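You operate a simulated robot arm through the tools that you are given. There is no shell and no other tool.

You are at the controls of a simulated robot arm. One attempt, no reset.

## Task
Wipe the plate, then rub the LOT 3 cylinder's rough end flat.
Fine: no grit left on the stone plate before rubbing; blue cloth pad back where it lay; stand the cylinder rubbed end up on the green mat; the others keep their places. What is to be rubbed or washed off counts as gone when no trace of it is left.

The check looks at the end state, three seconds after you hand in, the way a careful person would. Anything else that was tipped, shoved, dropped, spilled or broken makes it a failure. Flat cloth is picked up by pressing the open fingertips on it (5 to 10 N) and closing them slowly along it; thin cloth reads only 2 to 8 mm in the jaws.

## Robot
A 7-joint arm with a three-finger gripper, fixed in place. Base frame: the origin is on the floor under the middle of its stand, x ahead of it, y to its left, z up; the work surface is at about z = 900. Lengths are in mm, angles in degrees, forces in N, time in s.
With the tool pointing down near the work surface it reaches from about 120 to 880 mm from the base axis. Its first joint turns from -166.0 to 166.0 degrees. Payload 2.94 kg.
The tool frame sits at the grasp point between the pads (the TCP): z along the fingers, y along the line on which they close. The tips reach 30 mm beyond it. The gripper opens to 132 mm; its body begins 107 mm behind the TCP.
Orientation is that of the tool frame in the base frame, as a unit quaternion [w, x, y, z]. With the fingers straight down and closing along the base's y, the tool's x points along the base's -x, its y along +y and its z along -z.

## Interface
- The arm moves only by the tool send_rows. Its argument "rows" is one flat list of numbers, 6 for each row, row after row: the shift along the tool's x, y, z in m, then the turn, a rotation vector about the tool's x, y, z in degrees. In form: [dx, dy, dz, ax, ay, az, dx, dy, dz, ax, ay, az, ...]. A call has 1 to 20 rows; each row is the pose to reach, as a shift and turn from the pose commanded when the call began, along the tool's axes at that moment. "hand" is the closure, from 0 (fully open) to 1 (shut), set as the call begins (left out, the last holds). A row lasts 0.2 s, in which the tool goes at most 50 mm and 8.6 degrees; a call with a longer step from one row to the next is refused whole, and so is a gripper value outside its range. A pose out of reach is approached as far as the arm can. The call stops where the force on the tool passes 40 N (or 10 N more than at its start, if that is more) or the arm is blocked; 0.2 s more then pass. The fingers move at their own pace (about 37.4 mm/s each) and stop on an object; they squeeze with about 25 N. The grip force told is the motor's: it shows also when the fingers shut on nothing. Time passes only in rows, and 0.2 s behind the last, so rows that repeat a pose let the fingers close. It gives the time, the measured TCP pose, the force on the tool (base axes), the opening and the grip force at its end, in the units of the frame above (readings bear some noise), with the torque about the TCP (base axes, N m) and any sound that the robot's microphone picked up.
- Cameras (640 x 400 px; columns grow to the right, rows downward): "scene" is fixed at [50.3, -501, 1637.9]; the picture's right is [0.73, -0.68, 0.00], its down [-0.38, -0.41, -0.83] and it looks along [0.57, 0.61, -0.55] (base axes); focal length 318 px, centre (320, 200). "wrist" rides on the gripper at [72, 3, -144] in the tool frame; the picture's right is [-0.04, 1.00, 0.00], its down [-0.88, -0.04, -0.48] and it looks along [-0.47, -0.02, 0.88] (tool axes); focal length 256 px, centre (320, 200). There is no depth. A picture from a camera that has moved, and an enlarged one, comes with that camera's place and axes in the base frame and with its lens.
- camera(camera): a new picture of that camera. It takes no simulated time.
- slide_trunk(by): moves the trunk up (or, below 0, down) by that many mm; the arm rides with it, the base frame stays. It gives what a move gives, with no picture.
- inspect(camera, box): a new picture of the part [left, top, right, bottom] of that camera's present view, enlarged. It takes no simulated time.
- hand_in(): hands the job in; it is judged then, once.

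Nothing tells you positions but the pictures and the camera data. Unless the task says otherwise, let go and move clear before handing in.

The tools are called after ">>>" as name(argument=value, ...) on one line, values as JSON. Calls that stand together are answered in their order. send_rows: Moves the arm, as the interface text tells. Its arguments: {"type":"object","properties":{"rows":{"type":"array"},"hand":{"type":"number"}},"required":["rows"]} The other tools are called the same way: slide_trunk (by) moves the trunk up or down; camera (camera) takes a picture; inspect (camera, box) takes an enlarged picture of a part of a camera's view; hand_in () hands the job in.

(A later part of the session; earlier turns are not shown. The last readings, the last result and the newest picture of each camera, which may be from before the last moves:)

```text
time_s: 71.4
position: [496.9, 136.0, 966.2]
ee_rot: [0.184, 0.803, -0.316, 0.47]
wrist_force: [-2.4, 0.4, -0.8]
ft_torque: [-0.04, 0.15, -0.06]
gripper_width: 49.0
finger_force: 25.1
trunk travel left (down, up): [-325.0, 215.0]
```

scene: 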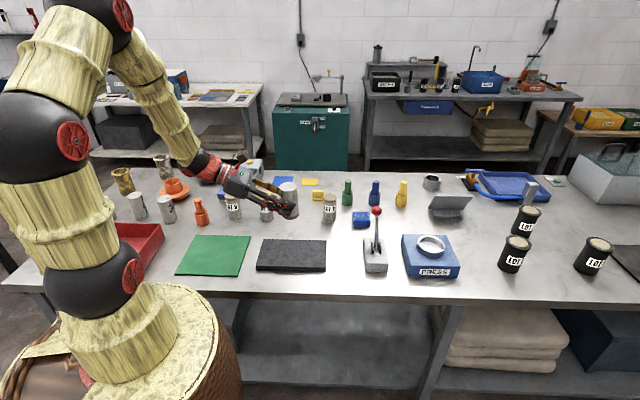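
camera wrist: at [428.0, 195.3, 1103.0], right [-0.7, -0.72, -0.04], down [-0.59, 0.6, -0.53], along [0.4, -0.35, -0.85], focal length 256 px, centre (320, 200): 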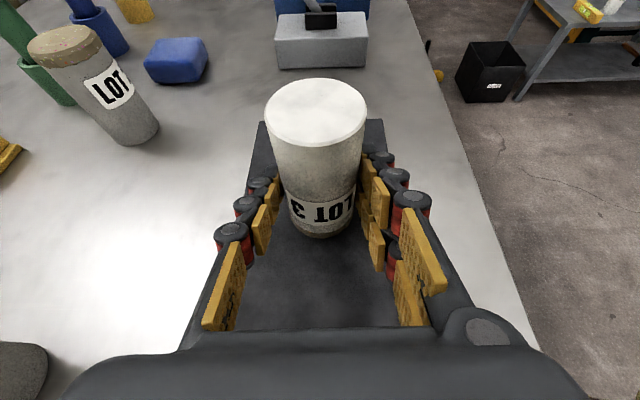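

>>> send_rows(rows=[0.00844, 0.006, 0.0159, 0, 0, 0, 0.0172, 0.012, 0.03162, 0, 0, 0, 0.02401, 0.018, 0.04384, 0, 0, 0, 0.01713, 0.02, 0.03166, 0, 0, 0, 0.0083, 0.016, 0.01598, 0, 0, 0, -0.00054, 0.01, 0.0003, 0, 0, 0, -0.00938, 0.004, -0.01537, 0, 0, 0, -0.01821, -0.004, -0.03105, 0, 0, 0, -0.0251, -0.012, -0.04324, 0, 0, 0, -0.01828, -0.018, -0.03101, 0, 0, 0, -0.00952, -0.02, -0.0153, 0, 0, 0, -0.00075, -0.014, 0.00042, 0, 0, 0, 0.00802, -0.008, 0.01614, 0, 0, 0, 0.01678, -0.002, 0.03185, 0, 0, 0, 0.0236, 0.006, 0.04408, 0, 0, 0, 0.01671, 0.01, 0.03189, 0, 0, 0, 0.00788, 0.008, 0.01622, 0, 0, 0, -0.00096, 0.004, 0.00054, 0, 0, 0, -0.00979, 0.002, -0.01514, 0, 0, 0, -0.00103, 0, 0.00058, 0, 0, 0])

>>> inspect(camera="wrist", box=[240, 70, 400, 250])

>>> inspect(camera="scene", box=[280, 230, 330, 265])

```text
time_s: 75.6
position: [495.9, 135.2, 964.6]
ee_rot: [0.184, 0.803, -0.315, 0.471]
wrist_force: [5.1, -1.7, 4.8]
ft_torque: [-0.34, -0.28, 0.12]
gripper_width: 49.1
finger_force: 25.3
trunk travel left (down, up): [-325.0, 215.0]
```

```text
2.22 times, centred on (320, 160) of wrist
camera zoom: at [428.2, 195.5, 1100.3], right [-0.7, -0.72, -0.04], down [-0.59, 0.6, -0.53], along [0.41, -0.35, -0.85], focal length 569 px, centre (320, 289)
```

zoom: 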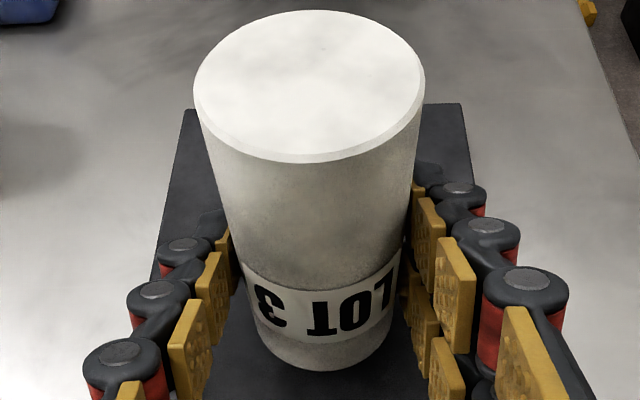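

```text
11.43 times, centred on (305, 248) of scene
camera zoom: at [50.3, -501.0, 1637.9], right [0.73, -0.68, 0.0], down [-0.38, -0.41, -0.83], along [0.57, 0.61, -0.55], focal length 3628 px, centre (491, -343)
```

zoom: 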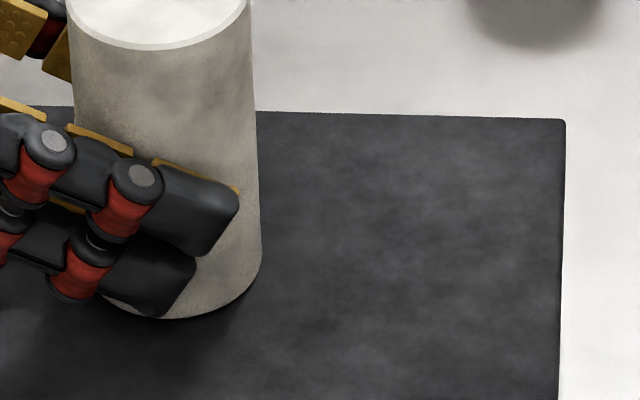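

The brown cap has disappeared from the side view and the end is now plain grey. I'll make one more full pass for safety, then lift and look at the face.

>>> send_rows(rows=[0.00878, -0.006, 0.01571, 0, 0, 0, 0.01756, -0.012, 0.03142, 0, 0, 0, 0.02438, -0.018, 0.04364, 0, 0, 0, 0.0175, -0.02, 0.03145, 0, 0, 0, 0.00867, -0.016, 0.01577, 0, 0, 0, -0.00016, -0.01, 9e-05, 0, 0, 0, -0.00899, -0.004, -0.01559, 0, 0, 0, -0.01781, 0.004, -0.03127, 0, 0, 0, -0.02468, 0.012, -0.04347, 0, 0, 0, -0.01786, 0.018, -0.03124, 0, 0, 0, -0.00908, 0.02, -0.01554, 0, 0, 0, -0.00031, 0.014, 0.00017, 0, 0, 0, 0.00846, 0.008, 0.01589, 0, 0, 0, 0.01724, 0.002, 0.03159, 0, 0, 0, 0.02405, -0.006, 0.04381, 0, 0, 0, 0.01718, -0.01, 0.03162, 0, 0, 0, 0.00836, -0.008, 0.01594, 0, 0, 0, -0.00047, -0.004, 0.00026, 0, 0, 0, -0.0093, -0.002, -0.01542, 0, 0, 0, -0.00052, 0, 0.00029, 0, 0, 0])

>>> inspect(camera="wrist", box=[240, 70, 400, 250])

>>> inspect(camera="scene", box=[240, 190, 350, 280])

```text
time_s: 79.8
position: [498.5, 134.8, 965.0]
ee_rot: [0.185, 0.803, -0.316, 0.471]
wrist_force: [1.6, 2.3, 14.3]
ft_torque: [-0.02, -0.05, 0.14]
gripper_width: 49.3
finger_force: 25.2
trunk travel left (down, up): [-325.0, 215.0]
```

```text
2.22 times, centred on (320, 160) of wrist
camera zoom: at [429.3, 194.5, 1099.2], right [-0.7, -0.72, -0.04], down [-0.59, 0.6, -0.53], along [0.41, -0.35, -0.84], focal length 569 px, centre (320, 289)
```

zoom: 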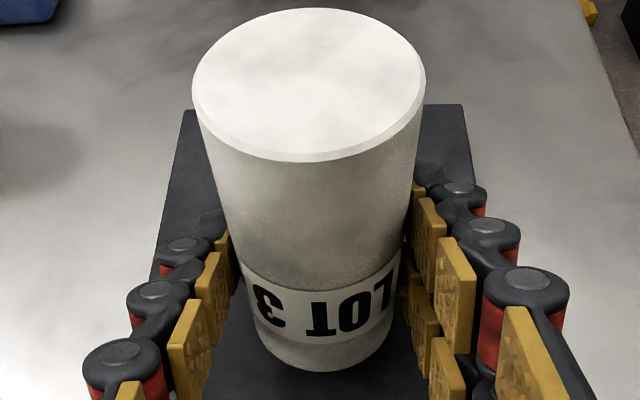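

```text
4.44 times, centred on (295, 235) of scene
camera zoom: at [50.3, -501.0, 1637.9], right [0.73, -0.68, 0.0], down [-0.38, -0.41, -0.83], along [0.57, 0.61, -0.55], focal length 1411 px, centre (431, 44)
```

zoom: 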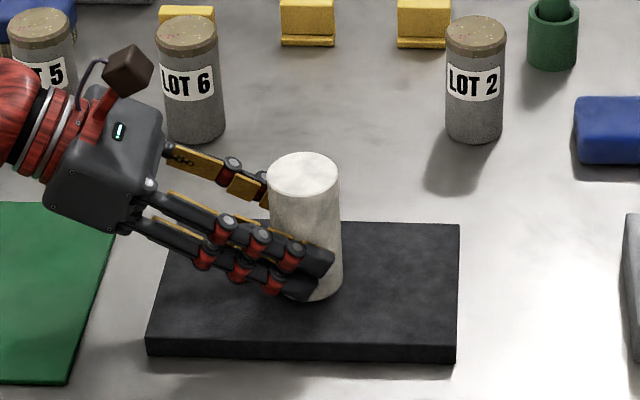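

The cap is gone, and the plate and neighbours are in place. I'll lift and carry the cylinder towards the mat while bringing the tool back to vertical.

>>> send_rows(rows=[0.0044, 0, -0.0024, 0, 0, 0, 0.0262, 0, -0.0147, 0, 0, 0, 0.061, 0, -0.0342, 0, 0, 0, 0.0959, 0, -0.0538, 0, 0, 0, 0.1308, 0, -0.0734, 0, 0, 0])

>>> send_rows(rows=[-0.0098, -0.0009, -0.0175, 0, -5.06, 0, -0.0196, -0.0018, -0.035, 0, -10.12, 0, -0.0295, -0.0026, -0.0525, 0, -15.18, 0, -0.0393, -0.0035, -0.07, 0, -20.23, 0, -0.0491, -0.0044, -0.0875, 0, -25.29, 0, -0.0589, -0.0053, -0.105, 0, -30.35, 0, -0.0687, -0.0061, -0.1225, 0, -35.41, 0, -0.0785, -0.007, -0.14, 0, -40.47, 0, -0.0884, -0.0079, -0.1575, 0, -45.53, 0, -0.0982, -0.0088, -0.175, 0, -50.58, 0, -0.108, -0.0096, -0.1925, 0, -55.64, 0, -0.1178, -0.0105, -0.21, 0, -60.7, 0])

>>> camera(camera="scene")

>>> camera(camera="wrist")

```text
time_s: 81.0
position: [497.0, 132.9, 1114.6]
ee_rot: [0.185, 0.804, -0.315, 0.47]
wrist_force: [-0.7, -0.1, -4.8]
ft_torque: [0.06, 0.03, 0.04]
gripper_width: 48.9
finger_force: 24.9
trunk travel left (down, up): [-325.0, 215.0]
```

```text
time_s: 83.6
position: [328.1, 308.3, 1115.0]
ee_rot: [0.0, 0.931, -0.366, -0.001]
wrist_force: [0.9, -0.1, -3.9]
ft_torque: [0.04, 0.08, -0.03]
gripper_width: 48.9
finger_force: 24.9
trunk travel left (down, up): [-325.0, 215.0]
```

```text
taken
```

scene: 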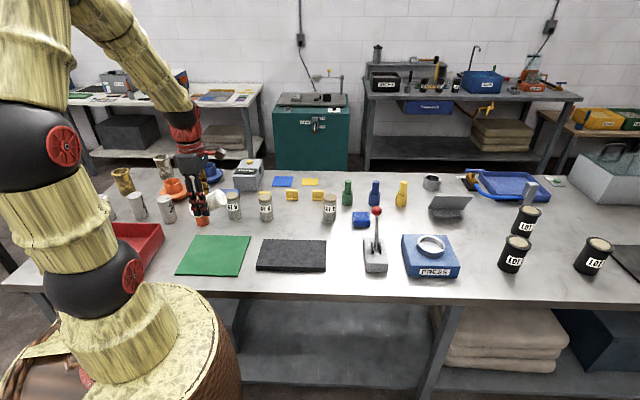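

```text
taken
camera wrist: at [378.6, 257.2, 1260.5], right [-0.71, -0.7, 0.0], down [-0.62, 0.63, 0.48], along [-0.33, 0.34, -0.88], focal length 256 px, centre (320, 200)
```

wrist: 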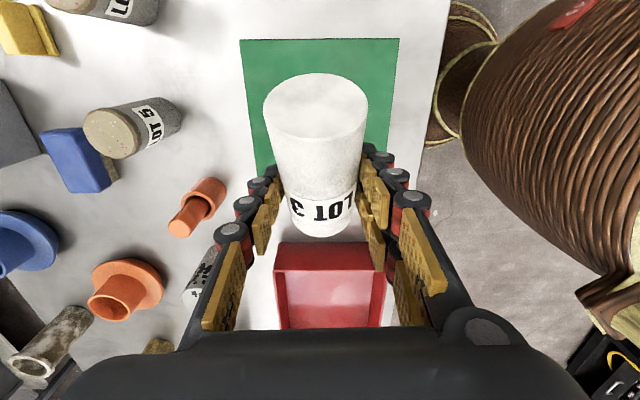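

The tool is vertical above the mat. I'll pitch further so the rubbed end tilts up towards the scene camera and I can inspect it.

>>> send_rows(rows=[0, 0, 0, 0, -8, 0, 0, 0, 0, 0, -16, 0, 0, 0, 0, 0, -24, 0, 0, 0, 0, 0, -32, 0, 0, 0, 0, 0, -40, 0, 0, 0, 0, 0, -48, 0, 0, 0, 0, 0, -56, 0, 0, 0, 0, 0, -64, 0, 0, 0, 0, 0, -72, 0, 0, 0, 0, 0, -80, 0])

>>> camera(camera="scene")

>>> inspect(camera="scene", box=[160, 150, 260, 230])

```text
time_s: 85.8
position: [329.5, 307.4, 1116.1]
ee_rot: [-0.235, 0.713, -0.28, -0.598]
wrist_force: [0.1, -0.2, -4.1]
ft_torque: [-0.03, -0.04, 0.04]
gripper_width: 48.9
finger_force: 24.8
trunk travel left (down, up): [-325.0, 215.0]
```

```text
taken
```

scene: 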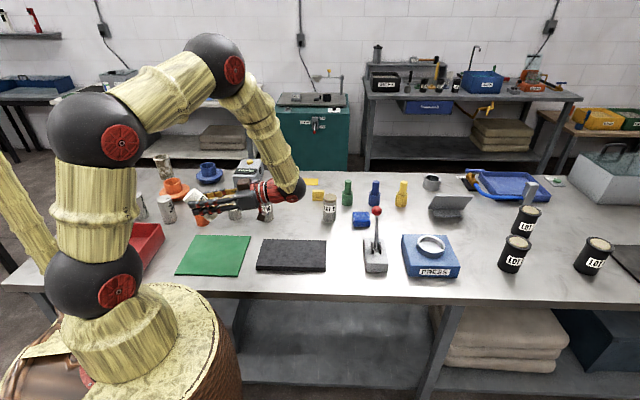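

```text
5.00 times, centred on (210, 190) of scene
camera zoom: at [50.3, -501.0, 1637.9], right [0.73, -0.68, 0.0], down [-0.38, -0.41, -0.83], along [0.57, 0.61, -0.55], focal length 1587 px, centre (870, 250)
```

zoom: 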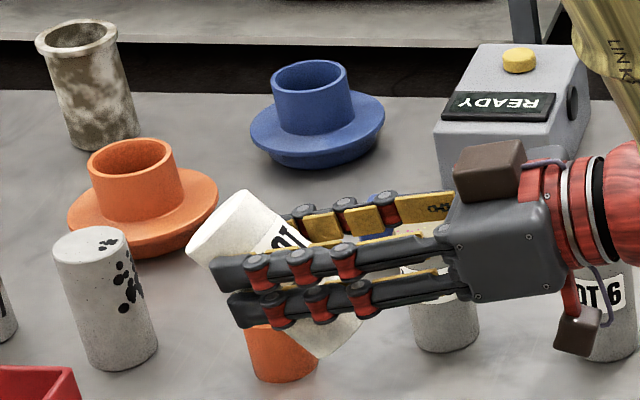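

>>> inspect(camera="scene", box=[192, 180, 232, 210])

>>> camera(camera="wrist")

```text
13.33 times, centred on (212, 195) of scene
camera zoom: at [50.3, -501.0, 1637.9], right [0.73, -0.68, 0.0], down [-0.38, -0.41, -0.83], along [0.57, 0.61, -0.55], focal length 4233 px, centre (1760, 267)
```

zoom: 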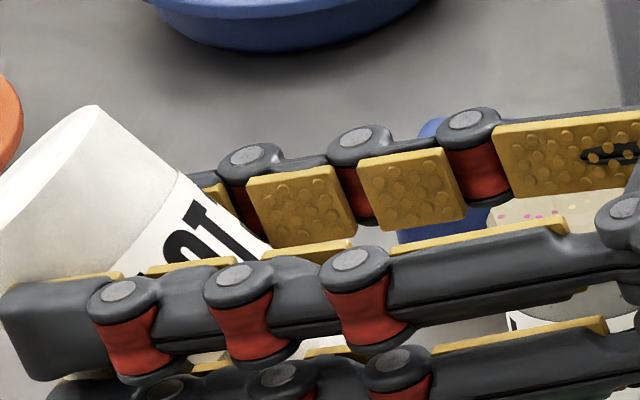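

```text
taken
camera wrist: at [439.2, 200.7, 1070.5], right [-0.69, -0.72, 0.04], down [0.26, -0.19, 0.95], along [-0.68, 0.66, 0.32], focal length 256 px, centre (320, 200)
```

wrist: 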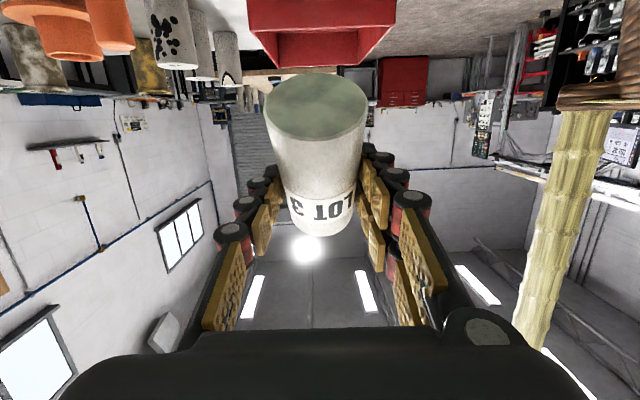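

The end looks uniformly pale, but the view is very oblique. I'll raise the arm and tilt a bit more for a better look at the face.

>>> send_rows(rows=[-0.015, 0, -0.0026, 0, -6, 0, -0.03, 0, -0.0052, 0, -12, 0, -0.045, 0, -0.0078, 0, -18, 0, -0.059, 0, -0.0104, 0, -24, 0])

>>> inspect(camera="scene", box=[172, 130, 262, 200])

```text
time_s: 86.8
position: [328.8, 305.5, 1174.5]
ee_rot: [0.289, -0.572, 0.225, 0.734]
wrist_force: [-0.1, -0.6, -4.1]
ft_torque: [-0.06, -0.05, 0.02]
gripper_width: 49.1
finger_force: 25.1
trunk travel left (down, up): [-325.0, 215.0]
```

```text
5.71 times, centred on (217, 165) of scene
camera zoom: at [50.3, -501.0, 1637.9], right [0.73, -0.68, 0.0], down [-0.38, -0.41, -0.83], along [0.57, 0.61, -0.55], focal length 1814 px, centre (909, 400)
```

zoom: 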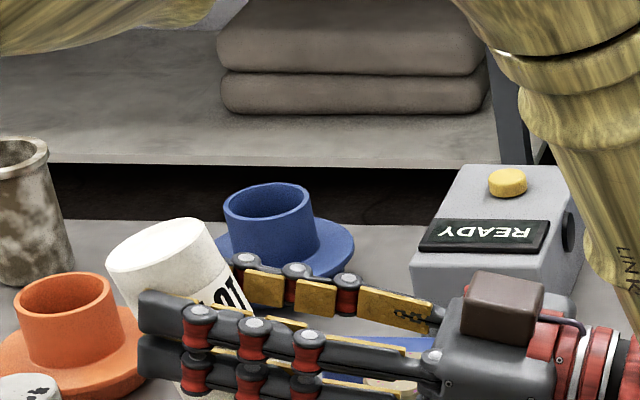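

>>> inspect(camera="scene", box=[184, 162, 214, 184])

```text
16.00 times, centred on (199, 173) of scene
camera zoom: at [50.3, -501.0, 1637.9], right [0.73, -0.68, 0.0], down [-0.38, -0.41, -0.83], along [0.57, 0.61, -0.55], focal length 5080 px, centre (2256, 632)
```

zoom: 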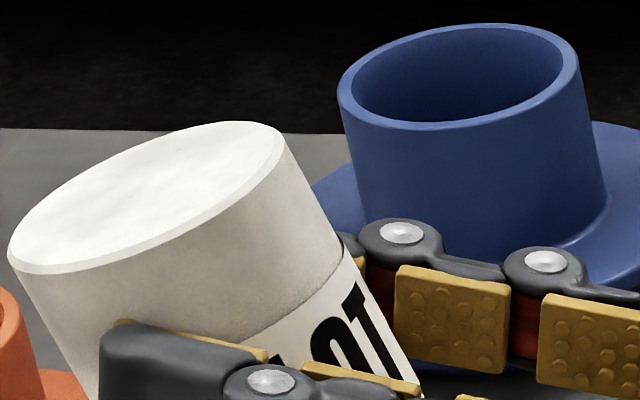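

The rubbed face is clean and flat, with no specks left. I'll level the cylinder (β of about 29°) and bring it back down above the mat.

>>> send_rows(rows=[0.0058, 0, -0.0015, 0, 8.3, 0, 0.0116, 0, -0.0029, 0, 16.6, 0, 0.0175, 0, -0.0044, 0, 24.9, 0, 0.0233, 0, -0.0058, 0, 33.2, 0, 0.0291, 0, -0.0073, 0, 41.5, 0, 0.0349, 0, -0.0087, 0, 49.8, 0, 0.0407, 0, -0.0102, 0, 58.1, 0, 0.0466, 0, -0.0116, 0, 66.4, 0, 0.0582, 0, -0.0145, 0, 74.7, 0])

>>> camera(camera="wrist")

>>> camera(camera="scene")

```text
time_s: 88.8
position: [328.5, 307.7, 1115.4]
ee_rot: [-0.092, 0.901, -0.355, -0.234]
wrist_force: [-0.6, -0.2, -4.8]
ft_torque: [0.04, 0.01, 0.01]
gripper_width: 48.9
finger_force: 25.2
trunk travel left (down, up): [-325.0, 215.0]
```

```text
taken
camera wrist: at [422.6, 214.9, 1207.6], right [-0.71, -0.7, 0.02], down [-0.37, 0.39, 0.84], along [-0.6, 0.59, -0.54], focal length 256 px, centre (320, 200)
```

wrist: 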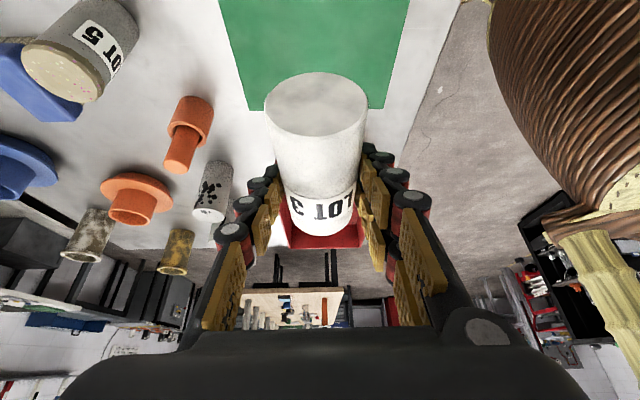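

```text
taken
```

scene: 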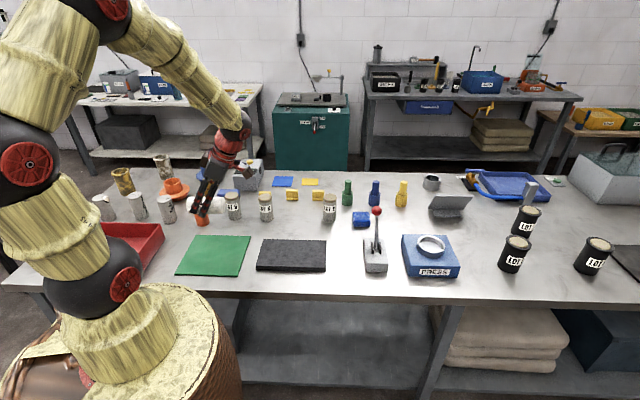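

I'll lower the level cylinder towards the mat.

>>> send_rows(rows=[0.0171, 0, 0.0305, 0, 0, 0, 0.0342, 0, 0.061, 0, 0, 0, 0.0513, 0, 0.0916, 0, 0, 0, 0.0636, 0, 0.1134, 0, 0, 0, 0.0724, 0, 0.1291, 0, 0, 0, 0.0773, 0, 0.1378, 0, 0, 0])

>>> inspect(camera="scene", box=[150, 190, 270, 290])

>>> camera(camera="wrist")

```text
time_s: 90.2
position: [327.4, 307.2, 957.1]
ee_rot: [-0.093, 0.9, -0.355, -0.235]
wrist_force: [0.2, -0.7, -4.2]
ft_torque: [0.01, -0.02, 0.02]
gripper_width: 49.0
finger_force: 25.0
trunk travel left (down, up): [-325.0, 215.0]
```

```text
4.00 times, centred on (210, 240) of scene
camera zoom: at [50.3, -501.0, 1637.9], right [0.73, -0.68, 0.0], down [-0.38, -0.41, -0.83], along [0.57, 0.61, -0.55], focal length 1270 px, centre (760, 40)
```

zoom: 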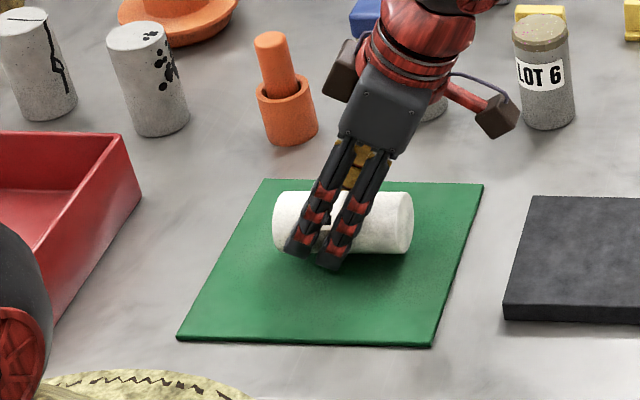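

```text
taken
camera wrist: at [422.8, 214.2, 1048.4], right [-0.71, -0.7, 0.02], down [-0.36, 0.39, 0.84], along [-0.6, 0.59, -0.53], focal length 256 px, centre (320, 200)
```

wrist: 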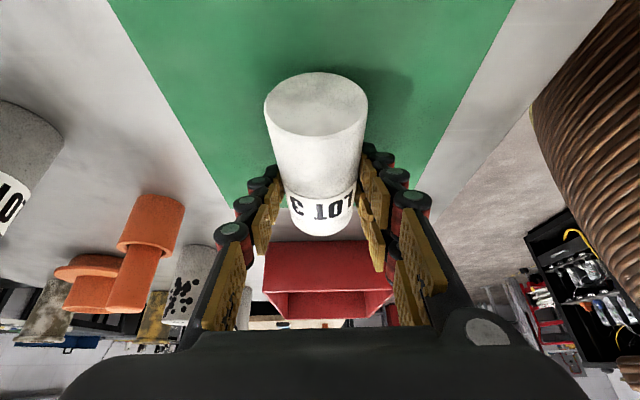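

>>> send_rows(rows=[0.001, 0, 0.0017, 0, 0, 0, 0.002, 0, 0.0035, 0, 0, 0, 0.0029, 0, 0.0052, 0, 0, 0])

>>> send_rows(rows=[0.0005, 0, 0.0009, 0, 0, 0, 0.001, 0, 0.0017, 0, 0, 0])

>>> send_rows(rows=[0.0005, 0, 0.0009, 0, 0, 0])

```text
time_s: 91.0
position: [329.5, 306.9, 951.3]
ee_rot: [-0.093, 0.9, -0.354, -0.236]
wrist_force: [-0.9, -0.2, -4.7]
ft_torque: [-0.03, 0.06, -0.04]
gripper_width: 49.0
finger_force: 25.1
trunk travel left (down, up): [-325.0, 215.0]
```

```text
time_s: 91.6
position: [328.8, 306.8, 947.7]
ee_rot: [-0.092, 0.9, -0.354, -0.236]
wrist_force: [0.0, 0.2, -5.1]
ft_torque: [0.04, -0.01, -0.01]
gripper_width: 49.0
finger_force: 24.6
trunk travel left (down, up): [-325.0, 215.0]
```

```text
time_s: 92.0
position: [327.3, 307.9, 946.7]
ee_rot: [-0.093, 0.9, -0.354, -0.235]
wrist_force: [0.1, -0.3, -4.8]
ft_torque: [0.03, 0.01, 0.0]
gripper_width: 49.2
finger_force: 24.9
trunk travel left (down, up): [-325.0, 215.0]
```

>>> send_rows(rows=[0.0005, 0, 0.0009, 0, 0, 0])

>>> send_rows(rows=[0.0005, 0, 0.0009, 0, 0, 0])

>>> inspect(camera="scene", box=[190, 215, 260, 270])

```text
time_s: 92.4
position: [327.7, 306.4, 946.8]
ee_rot: [-0.093, 0.9, -0.355, -0.235]
wrist_force: [0.3, 0.4, -4.1]
ft_torque: [0.05, -0.01, 0.02]
gripper_width: 49.0
finger_force: 25.5
trunk travel left (down, up): [-325.0, 215.0]
```

```text
time_s: 92.8
position: [327.6, 307.3, 946.1]
ee_rot: [-0.093, 0.9, -0.355, -0.235]
wrist_force: [-0.1, 0.4, -3.9]
ft_torque: [0.02, 0.01, 0.02]
gripper_width: 48.9
finger_force: 25.0
trunk travel left (down, up): [-325.0, 215.0]
```

```text
7.27 times, centred on (225, 242) of scene
camera zoom: at [50.3, -501.0, 1637.9], right [0.73, -0.68, 0.0], down [-0.38, -0.41, -0.83], along [0.57, 0.61, -0.55], focal length 2309 px, centre (1011, -109)
```

zoom: 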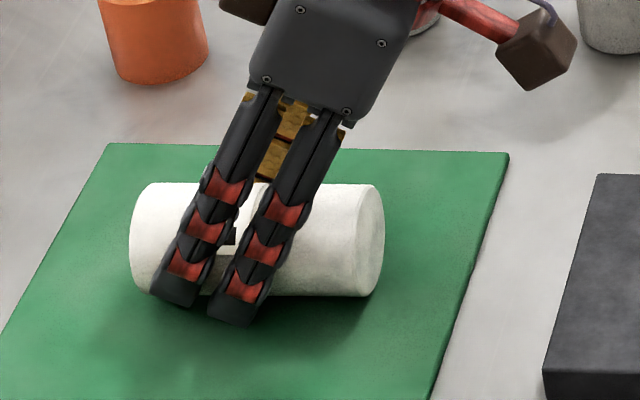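

>>> send_rows(rows=[0.0005, 0, 0.0009, 0, 0, 0])

>>> send_rows(rows=[0.0005, 0, 0.0009, 0, 0, 0])

```text
time_s: 93.2
position: [328.1, 307.6, 945.0]
ee_rot: [-0.093, 0.9, -0.355, -0.235]
wrist_force: [-1.1, 1.6, 3.7]
ft_torque: [-0.23, -0.3, 0.01]
gripper_width: 48.9
finger_force: 24.9
trunk travel left (down, up): [-325.0, 215.0]
```

```text
time_s: 93.6
position: [327.1, 307.1, 945.5]
ee_rot: [-0.093, 0.901, -0.354, -0.235]
wrist_force: [0.3, 0.6, 18.9]
ft_torque: [0.09, 0.02, 0.1]
gripper_width: 49.0
finger_force: 25.0
trunk travel left (down, up): [-325.0, 215.0]
```

Full-length contact at about 945. I'll back off 1 mm and open slightly, keeping the cylinder caged.

>>> send_rows(rows=[-0.0005, 0, -0.0009, 0, 0, 0])

>>> send_rows(rows=[0, 0, 0, 0, 0, 0, 0, 0, 0, 0, 0, 0, 0, 0, 0, 0, 0, 0], hand=0.5)

>>> camera(camera="wrist")

>>> inspect(camera="scene", box=[190, 215, 260, 270])

```text
time_s: 94.0
position: [327.3, 307.5, 945.0]
ee_rot: [-0.094, 0.9, -0.355, -0.235]
wrist_force: [3.6, 5.0, 11.5]
ft_torque: [0.57, 0.28, -0.18]
gripper_width: 49.2
finger_force: 24.2
trunk travel left (down, up): [-325.0, 215.0]
```

```text
time_s: 94.8
position: [327.4, 306.9, 945.3]
ee_rot: [-0.093, 0.9, -0.355, -0.234]
wrist_force: [-0.6, -0.6, 0.9]
ft_torque: [0.0, 0.01, 0.0]
gripper_width: 66.8
finger_force: 0.2
trunk travel left (down, up): [-325.0, 215.0]
```

```text
taken
camera wrist: at [422.1, 214.3, 1036.7], right [-0.71, -0.7, 0.02], down [-0.36, 0.39, 0.84], along [-0.6, 0.59, -0.53], focal length 256 px, centre (320, 200)
```

wrist: 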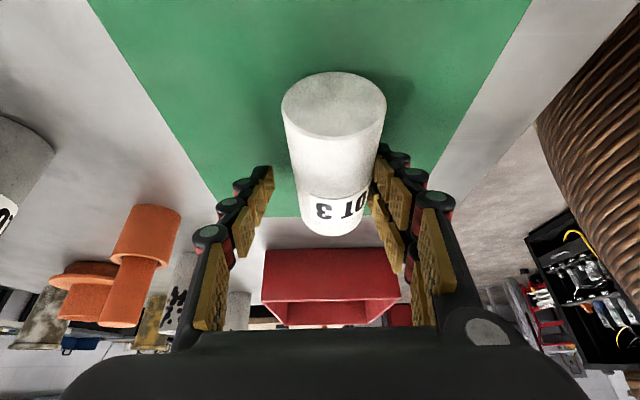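

```text
7.27 times, centred on (225, 242) of scene
camera zoom: at [50.3, -501.0, 1637.9], right [0.73, -0.68, 0.0], down [-0.38, -0.41, -0.83], along [0.57, 0.61, -0.55], focal length 2309 px, centre (1011, -109)
```

zoom: 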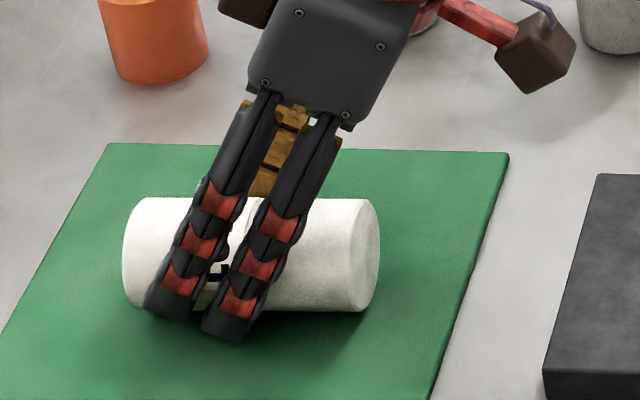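

The cylinder rolled about 8 mm against the two-finger side, still caged. I'll recentre the hand on it.

>>> send_rows(rows=[0, 0.003, 0, 0, 0, 0, 0, 0.006, 0, 0, 0, 0, 0, 0.008, 0, 0, 0, 0, 0, 0.008, 0, 0, 0, 0])

>>> camera(camera="wrist")

>>> inspect(camera="scene", box=[190, 215, 260, 270])

```text
time_s: 95.8
position: [321.4, 300.5, 946.0]
ee_rot: [-0.093, 0.9, -0.355, -0.235]
wrist_force: [0.9, 0.4, -0.6]
ft_torque: [0.02, 0.04, 0.0]
gripper_width: 65.8
finger_force: 0.0
trunk travel left (down, up): [-325.0, 215.0]
```

```text
taken
camera wrist: at [416.9, 208.1, 1037.1], right [-0.71, -0.7, 0.02], down [-0.36, 0.39, 0.84], along [-0.6, 0.59, -0.53], focal length 256 px, centre (320, 200)
```

wrist: 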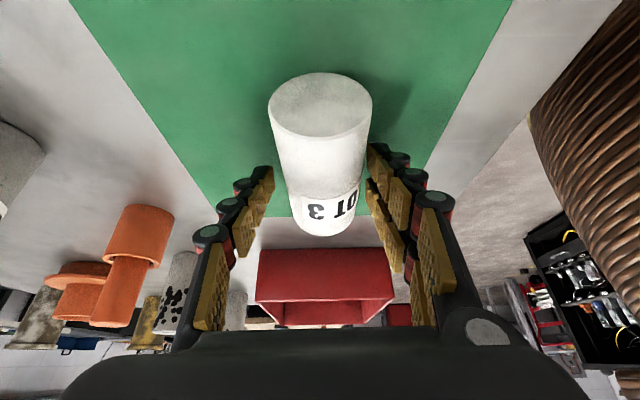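

```text
7.27 times, centred on (225, 242) of scene
camera zoom: at [50.3, -501.0, 1637.9], right [0.73, -0.68, 0.0], down [-0.38, -0.41, -0.83], along [0.57, 0.61, -0.55], focal length 2309 px, centre (1011, -109)
```

zoom: 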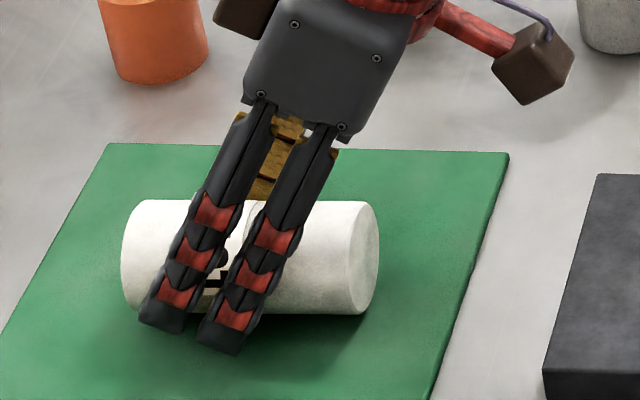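

Centred again. I'll pitch the hand across to the other side around the caged cylinder.

>>> send_rows(rows=[0, 0, 0, 0, 5, 0, 0, 0, 0, 0, 10, 0, 0, 0, 0, 0, 15, 0, 0, 0, 0, 0, 20, 0, 0, 0, 0, 0, 25, 0, 0, 0, 0, 0, 30, 0, 0, 0, 0, 0, 35, 0, 0, 0, 0, 0, 40, 0, 0, 0, 0, 0, 45, 0, 0, 0, 0, 0, 50, 0, 0, 0, 0, 0, 55, 0, 0, 0, 0, 0, 59.3, 0])

>>> camera(camera="wrist")

>>> inspect(camera="scene", box=[170, 190, 270, 270])

```text
time_s: 98.4
position: [320.9, 301.6, 944.5]
ee_rot: [0.095, 0.899, -0.354, 0.242]
wrist_force: [-0.3, 1.2, 0.3]
ft_torque: [0.0, 0.01, 0.04]
gripper_width: 66.0
finger_force: 0.1
trunk travel left (down, up): [-325.0, 215.0]
```

```text
taken
camera wrist: at [313.0, 306.2, 1106.6], right [-0.71, -0.7, -0.02], down [-0.7, 0.71, -0.03], along [0.04, -0.01, -1.0], focal length 256 px, centre (320, 200)
```

wrist: 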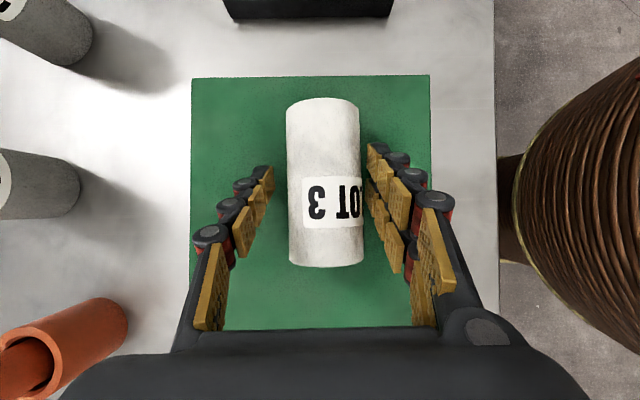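

```text
5.00 times, centred on (220, 230) of scene
camera zoom: at [50.3, -501.0, 1637.9], right [0.73, -0.68, 0.0], down [-0.38, -0.41, -0.83], along [0.57, 0.61, -0.55], focal length 1587 px, centre (820, 50)
```

zoom: 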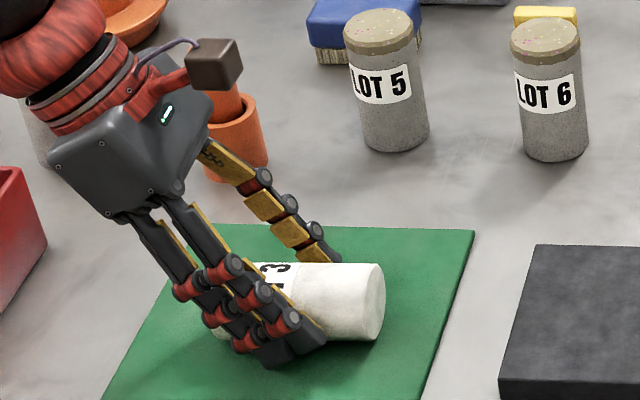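

The cylinder is seen squarely from above between the fingers. I'll shift 3 mm to centre it and close.

>>> send_rows(rows=[0, 0.003, 0, 0, 0, 0, 0, 0.003, 0, 0, 0, 0])

>>> send_rows(rows=[0, 0, 0, 0, 0, 0, 0, 0, 0, 0, 0, 0, 0, 0, 0, 0, 0, 0, 0, 0, 0, 0, 0, 0], hand=0.85)

>>> camera(camera="wrist")

```text
time_s: 99.0
position: [320.0, 299.3, 943.8]
ee_rot: [0.094, 0.899, -0.353, 0.241]
wrist_force: [0.4, -0.2, -1.0]
ft_torque: [0.02, -0.02, -0.01]
gripper_width: 66.1
finger_force: 0.1
trunk travel left (down, up): [-325.0, 215.0]
```

```text
time_s: 100.0
position: [321.2, 299.7, 945.1]
ee_rot: [0.095, 0.899, -0.354, 0.24]
wrist_force: [-1.0, -0.4, 0.7]
ft_torque: [-0.01, -0.01, -0.24]
gripper_width: 49.1
finger_force: 25.0
trunk travel left (down, up): [-325.0, 215.0]
```

```text
taken
camera wrist: at [311.3, 303.8, 1107.0], right [-0.71, -0.7, -0.02], down [-0.7, 0.71, -0.03], along [0.03, 0.0, -1.0], focal length 256 px, centre (320, 200)
```

wrist: 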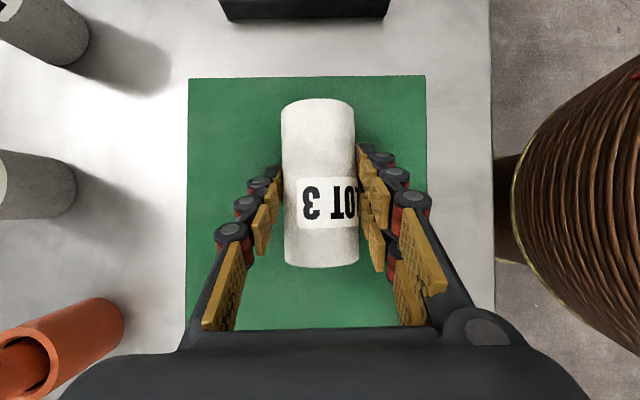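

Gripped. I'll lift and pitch 90° so the rubbed end points up.

>>> send_rows(rows=[0.005, 0, -0.0087, 0, 0, 0, 0.015, 0, -0.026, 0, 0, 0, 0.035, 0, -0.0606, 0, 0, 0, 0.055, 0, -0.0953, 0, 0, 0, 0.075, 0, -0.1299, 0, 0, 0, 0.085, 0, -0.1472, 0, 0, 0])

>>> send_rows(rows=[0, 0, 0, 0, -7.5, 0, 0, 0, 0, 0, -15, 0, 0, 0, 0, 0, -22.5, 0, 0, 0, 0, 0, -30, 0, 0, 0, 0, 0, -37.5, 0, 0, 0, 0, 0, -45, 0, 0, 0, 0, 0, -52.5, 0, 0, 0, 0, 0, -60, 0, 0, 0, 0, 0, -67.5, 0, 0, 0, 0, 0, -75, 0, 0, 0, 0, 0, -82.5, 0, 0, 0, 0, 0, -90, 0])

>>> camera(camera="wrist")

>>> inspect(camera="scene", box=[150, 140, 310, 260])

```text
time_s: 101.4
position: [319.7, 298.2, 1116.1]
ee_rot: [0.096, 0.899, -0.354, 0.24]
wrist_force: [-0.4, -0.5, -5.1]
ft_torque: [0.06, 0.03, -0.03]
gripper_width: 49.1
finger_force: 24.7
trunk travel left (down, up): [-325.0, 215.0]
```

```text
time_s: 104.0
position: [321.7, 298.7, 1114.5]
ee_rot: [-0.183, 0.806, -0.317, -0.465]
wrist_force: [0.0, -0.3, -4.9]
ft_torque: [-0.08, -0.02, 0.01]
gripper_width: 49.0
finger_force: 24.9
trunk travel left (down, up): [-325.0, 215.0]
```

```text
taken
camera wrist: at [435.9, 187.9, 1125.1], right [-0.7, -0.72, 0.04], down [0.01, 0.04, 1.0], along [-0.72, 0.7, -0.03], focal length 256 px, centre (320, 200)
```

wrist: 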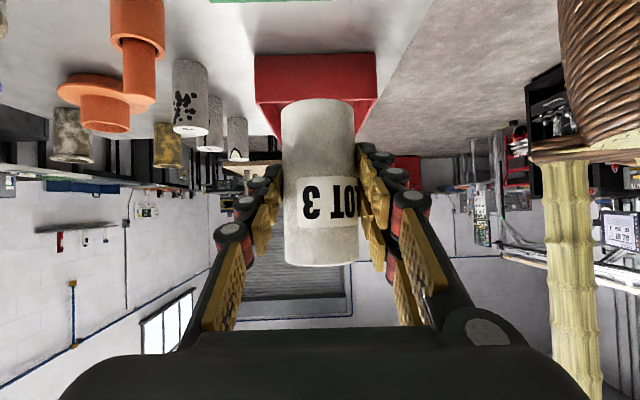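

```text
3.33 times, centred on (230, 200) of scene
camera zoom: at [50.3, -501.0, 1637.9], right [0.73, -0.68, 0.0], down [-0.38, -0.41, -0.83], along [0.57, 0.61, -0.55], focal length 1058 px, centre (620, 200)
```

zoom: 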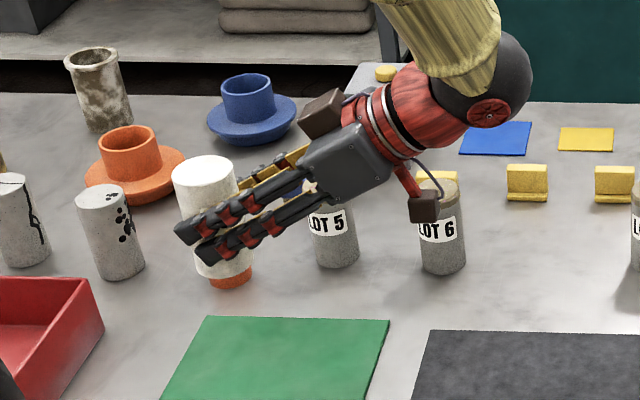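

The cylinder is upright with the rubbed end on top. I'll move it over the mat's centre and lower it.

>>> send_rows(rows=[0.0265, -0.003, 0.009, 0, 0, 0, 0.055, -0.006, 0.022, 0, 0, 0, 0.082, -0.0081, 0.0365, 0, 0, 0, 0.1055, -0.0081, 0.0476, 0, 0, 0, 0.12, -0.0081, 0.056, 0, 0, 0, 0.1297, -0.0081, 0.0616, 0, 0, 0])

>>> camera(camera="wrist")

>>> inspect(camera="scene", box=[160, 190, 300, 290])

```text
time_s: 105.4
position: [334.7, 297.6, 970.4]
ee_rot: [-0.182, 0.806, -0.318, -0.465]
wrist_force: [0.9, -0.7, -4.8]
ft_torque: [-0.03, -0.02, 0.02]
gripper_width: 48.9
finger_force: 24.8
trunk travel left (down, up): [-325.0, 215.0]
```

```text
taken
camera wrist: at [449.0, 186.8, 981.5], right [-0.7, -0.72, 0.04], down [0.01, 0.05, 1.0], along [-0.72, 0.7, -0.03], focal length 256 px, centre (320, 200)
```

wrist: 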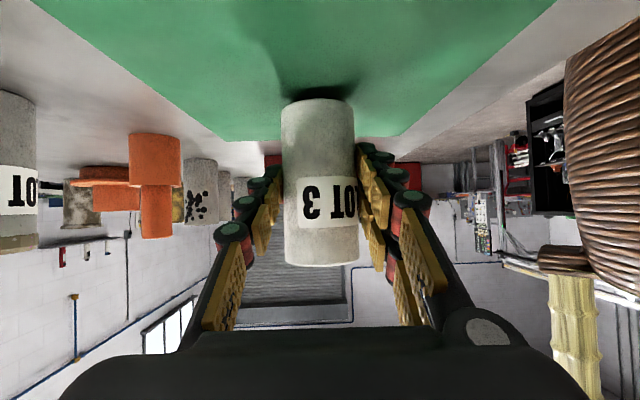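

```text
4.00 times, centred on (230, 240) of scene
camera zoom: at [50.3, -501.0, 1637.9], right [0.73, -0.68, 0.0], down [-0.38, -0.41, -0.83], along [0.57, 0.61, -0.55], focal length 1270 px, centre (680, 40)
```

zoom: 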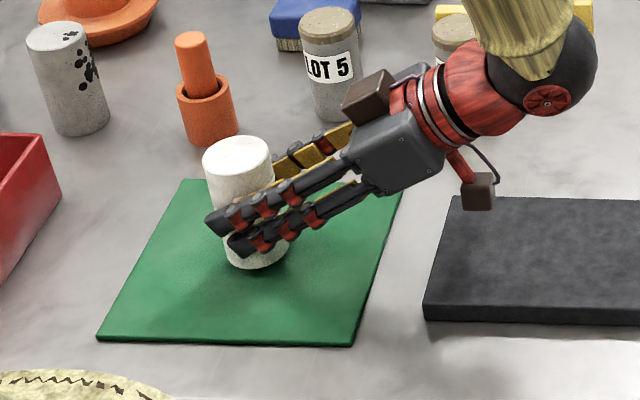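

>>> send_rows(rows=[0.0026, 0, 0.0015, 0, 0, 0, 0.0052, 0, 0.003, 0, 0, 0, 0.0069, 0, 0.004, 0, 0, 0])

>>> send_rows(rows=[0.0009, 0, 0.0005, 0, 0, 0, 0.0017, 0, 0.001, 0, 0, 0])

>>> send_rows(rows=[0.0009, 0, 0.0005, 0, 0, 0])

```text
time_s: 106.2
position: [333.8, 297.3, 963.5]
ee_rot: [-0.183, 0.806, -0.318, -0.465]
wrist_force: [0.6, 0.5, -4.1]
ft_torque: [-0.06, -0.04, 0.01]
gripper_width: 48.8
finger_force: 25.2
trunk travel left (down, up): [-325.0, 215.0]
```

```text
time_s: 106.8
position: [334.7, 297.6, 962.1]
ee_rot: [-0.183, 0.806, -0.317, -0.466]
wrist_force: [-1.6, 0.4, -0.7]
ft_torque: [0.03, 0.02, -0.01]
gripper_width: 49.2
finger_force: 25.3
trunk travel left (down, up): [-325.0, 215.0]
```

```text
time_s: 107.2
position: [335.3, 297.6, 961.5]
ee_rot: [-0.184, 0.805, -0.316, -0.467]
wrist_force: [0.4, -0.4, 11.0]
ft_torque: [-0.21, 0.29, 0.02]
gripper_width: 48.9
finger_force: 25.1
trunk travel left (down, up): [-325.0, 215.0]
```

Contact at about 961 with 11 N. I'll ease off slightly and check alignment before releasing.

>>> send_rows(rows=[-0.0004, 0, -0.0003, 0, 0, 0])

>>> inspect(camera="wrist", box=[220, 60, 420, 280])

>>> inspect(camera="scene", box=[196, 215, 266, 265])

```text
time_s: 107.6
position: [335.0, 298.0, 961.6]
ee_rot: [-0.183, 0.806, -0.316, -0.466]
wrist_force: [0.9, 4.0, 12.0]
ft_torque: [0.11, 0.36, -0.14]
gripper_width: 49.0
finger_force: 25.4
trunk travel left (down, up): [-325.0, 215.0]
```

```text
1.82 times, centred on (320, 170) of wrist
camera zoom: at [449.2, 186.1, 972.7], right [-0.7, -0.72, 0.04], down [0.01, 0.05, 1.0], along [-0.72, 0.7, -0.03], focal length 465 px, centre (320, 254)
```

zoom: 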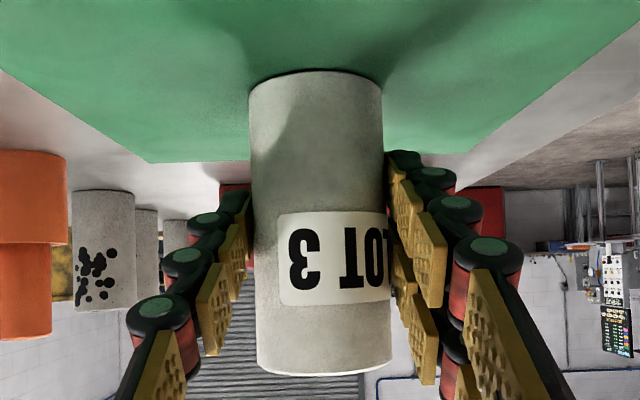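

```text
8.00 times, centred on (231, 240) of scene
camera zoom: at [50.3, -501.0, 1637.9], right [0.73, -0.68, 0.0], down [-0.38, -0.41, -0.83], along [0.57, 0.61, -0.55], focal length 2540 px, centre (1032, -120)
```

zoom: 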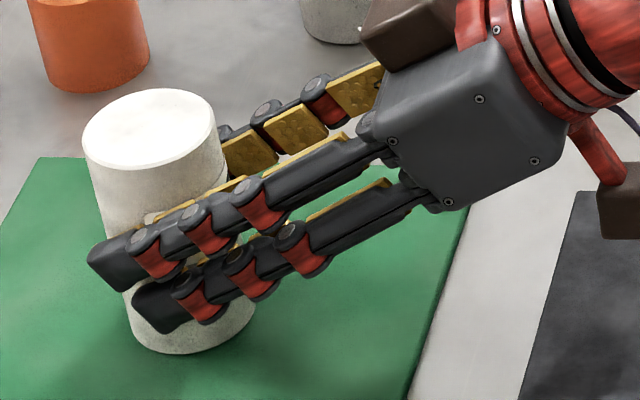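

The base sits flat on the mat within about half a degree. I'll ease the load a bit more and open the fingers.

>>> send_rows(rows=[-0.0006, 0, -0.0003, 0, 0, 0])

>>> send_rows(rows=[0, 0, 0, 0, 0, 0, 0, 0, 0, 0, 0, 0, 0, 0, 0, 0, 0, 0, 0, 0, 0, 0, 0, 0], hand=0.4)

>>> camera(camera="wrist")

>>> inspect(camera="scene", box=[180, 200, 280, 280])

```text
time_s: 108.0
position: [335.0, 297.0, 961.1]
ee_rot: [-0.184, 0.805, -0.317, -0.466]
wrist_force: [0.8, 5.6, 8.2]
ft_torque: [0.32, 0.23, -0.18]
gripper_width: 49.0
finger_force: 25.4
trunk travel left (down, up): [-325.0, 215.0]
```

```text
time_s: 109.0
position: [333.6, 297.4, 961.6]
ee_rot: [-0.183, 0.806, -0.317, -0.465]
wrist_force: [0.6, 0.5, 0.7]
ft_torque: [-0.02, 0.03, -0.02]
gripper_width: 79.3
finger_force: 0.0
trunk travel left (down, up): [-325.0, 215.0]
```

```text
taken
camera wrist: at [449.1, 185.7, 972.8], right [-0.7, -0.72, 0.04], down [0.01, 0.05, 1.0], along [-0.72, 0.7, -0.03], focal length 256 px, centre (320, 200)
```

wrist: 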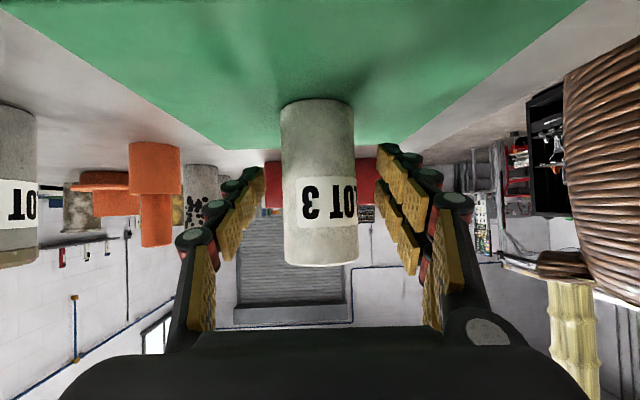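

```text
5.00 times, centred on (230, 240) of scene
camera zoom: at [50.3, -501.0, 1637.9], right [0.73, -0.68, 0.0], down [-0.38, -0.41, -0.83], along [0.57, 0.61, -0.55], focal length 1587 px, centre (770, 0)
```

zoom: 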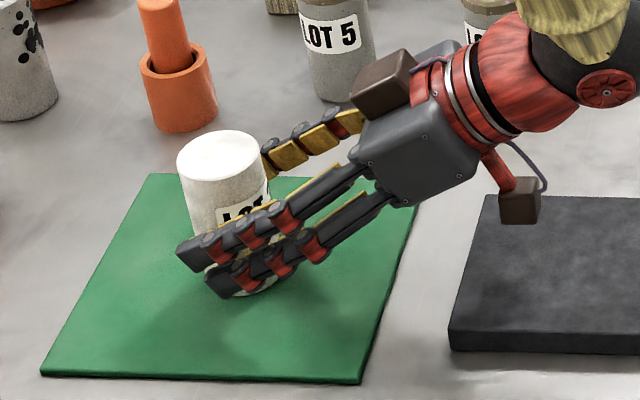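

The cylinder stands on its own. I'll back the fingers straight out along the tool axis.

>>> send_rows(rows=[0, 0, -0.01, 0, 0, 0, 0, 0, -0.025, 0, 0, 0, 0, 0, -0.045, 0, 0, 0, 0, 0, -0.07, 0, 0, 0, 0, 0, -0.1, 0, 0, 0, 0, 0, -0.13, 0, 0, 0])

>>> camera(camera="scene")

>>> inspect(camera="scene", box=[170, 190, 290, 280])

```text
time_s: 110.4
position: [416.3, 220.1, 1027.1]
ee_rot: [-0.182, 0.806, -0.318, -0.465]
wrist_force: [0.2, 0.0, 0.0]
ft_torque: [0.0, -0.06, -0.03]
gripper_width: 79.3
finger_force: 0.1
trunk travel left (down, up): [-325.0, 215.0]
```

```text
taken
```

scene: 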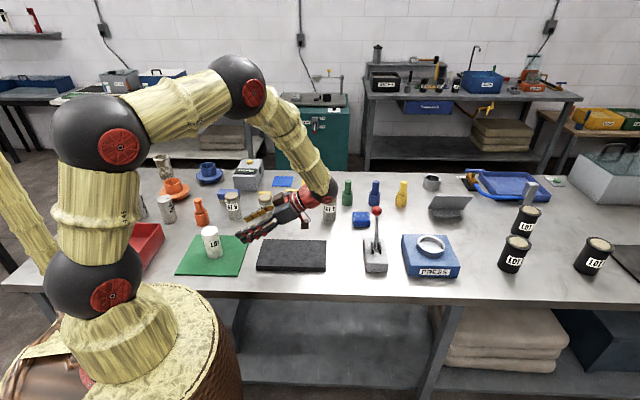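

```text
4.44 times, centred on (230, 235) of scene
camera zoom: at [50.3, -501.0, 1637.9], right [0.73, -0.68, 0.0], down [-0.38, -0.41, -0.83], along [0.57, 0.61, -0.55], focal length 1411 px, centre (720, 44)
```

zoom: 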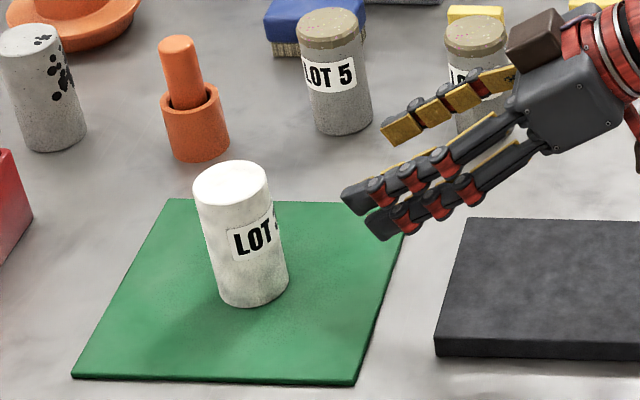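

LOT 3 stands on the mat with its rubbed end up. I'll raise the arm clear, return the tool to vertical, and then check everything.

>>> send_rows(rows=[-0.026, 0, -0.015, 0, 0, 0, -0.0606, 0, -0.035, 0, 0, 0, -0.0953, 0, -0.055, 0, 0, 0, -0.13, 0, -0.075, 0, 0, 0, -0.1559, 0, -0.09, 0, 0, 0])

>>> send_rows(rows=[0, 0, 0, 0, 7.5, 0, 0, 0, 0, 0, 15, 0, 0, 0, 0, 0, 22.5, 0, 0, 0, 0, 0, 30, 0, 0, 0, 0, 0, 37.5, 0, 0, 0, 0, 0, 45, 0, 0, 0, 0, 0, 52.5, 0, 0, 0, 0, 0, 60, 0])

>>> camera(camera="scene")

>>> inspect(camera="scene", box=[180, 210, 260, 270])

>>> inspect(camera="scene", box=[240, 160, 420, 290])

>>> camera(camera="wrist")

```text
time_s: 111.6
position: [416.6, 218.9, 1205.5]
ee_rot: [-0.183, 0.806, -0.318, -0.465]
wrist_force: [-0.1, 1.3, 0.4]
ft_torque: [-0.03, 0.0, -0.01]
gripper_width: 79.2
finger_force: 0.0
trunk travel left (down, up): [-325.0, 215.0]
```

```text
time_s: 113.4
position: [416.0, 219.4, 1205.4]
ee_rot: [0.001, 0.93, -0.367, 0.001]
wrist_force: [-1.1, 0.3, 0.0]
ft_torque: [-0.02, -0.05, 0.01]
gripper_width: 79.1
finger_force: 0.1
trunk travel left (down, up): [-325.0, 215.0]
```

```text
taken
```

scene: 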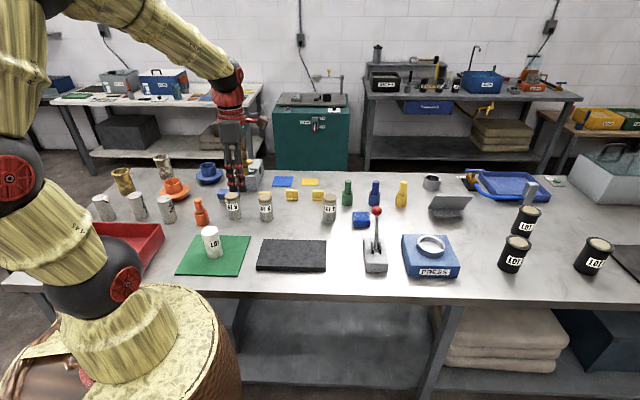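

```text
6.67 times, centred on (220, 240) of scene
camera zoom: at [50.3, -501.0, 1637.9], right [0.73, -0.68, 0.0], down [-0.38, -0.41, -0.83], along [0.57, 0.61, -0.55], focal length 2116 px, centre (987, -67)
```

zoom: 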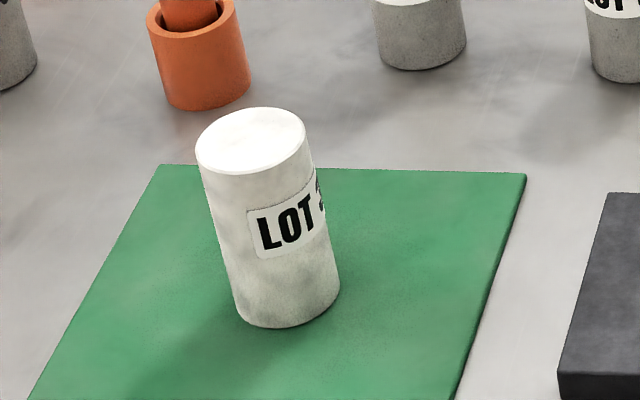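

```text
3.08 times, centred on (330, 225) of scene
camera zoom: at [50.3, -501.0, 1637.9], right [0.73, -0.68, 0.0], down [-0.38, -0.41, -0.83], along [0.57, 0.61, -0.55], focal length 977 px, centre (289, 123)
```

zoom: 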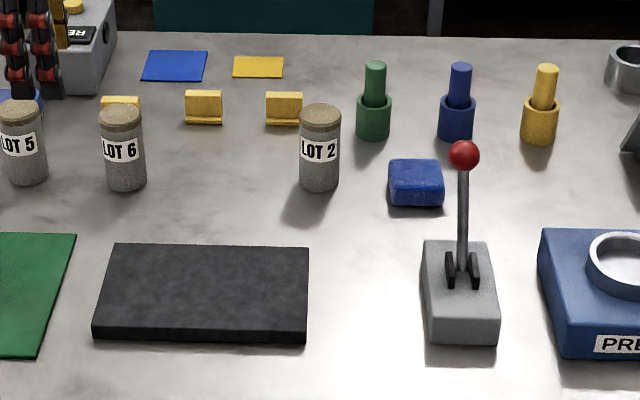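

```text
taken
camera wrist: at [466.5, 169.7, 1351.9], right [-0.71, -0.7, 0.0], down [-0.62, 0.63, 0.47], along [-0.33, 0.34, -0.88], focal length 256 px, centre (320, 200)
```

wrist: 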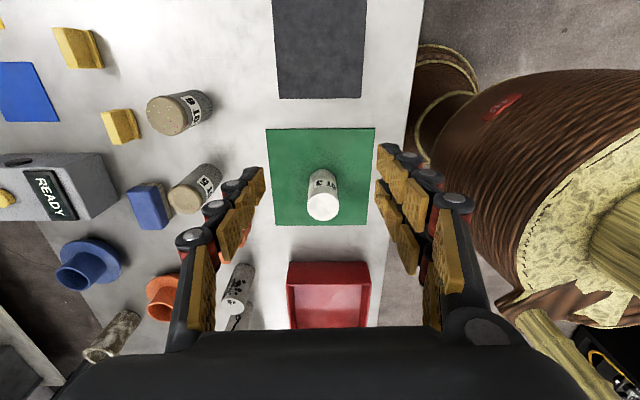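

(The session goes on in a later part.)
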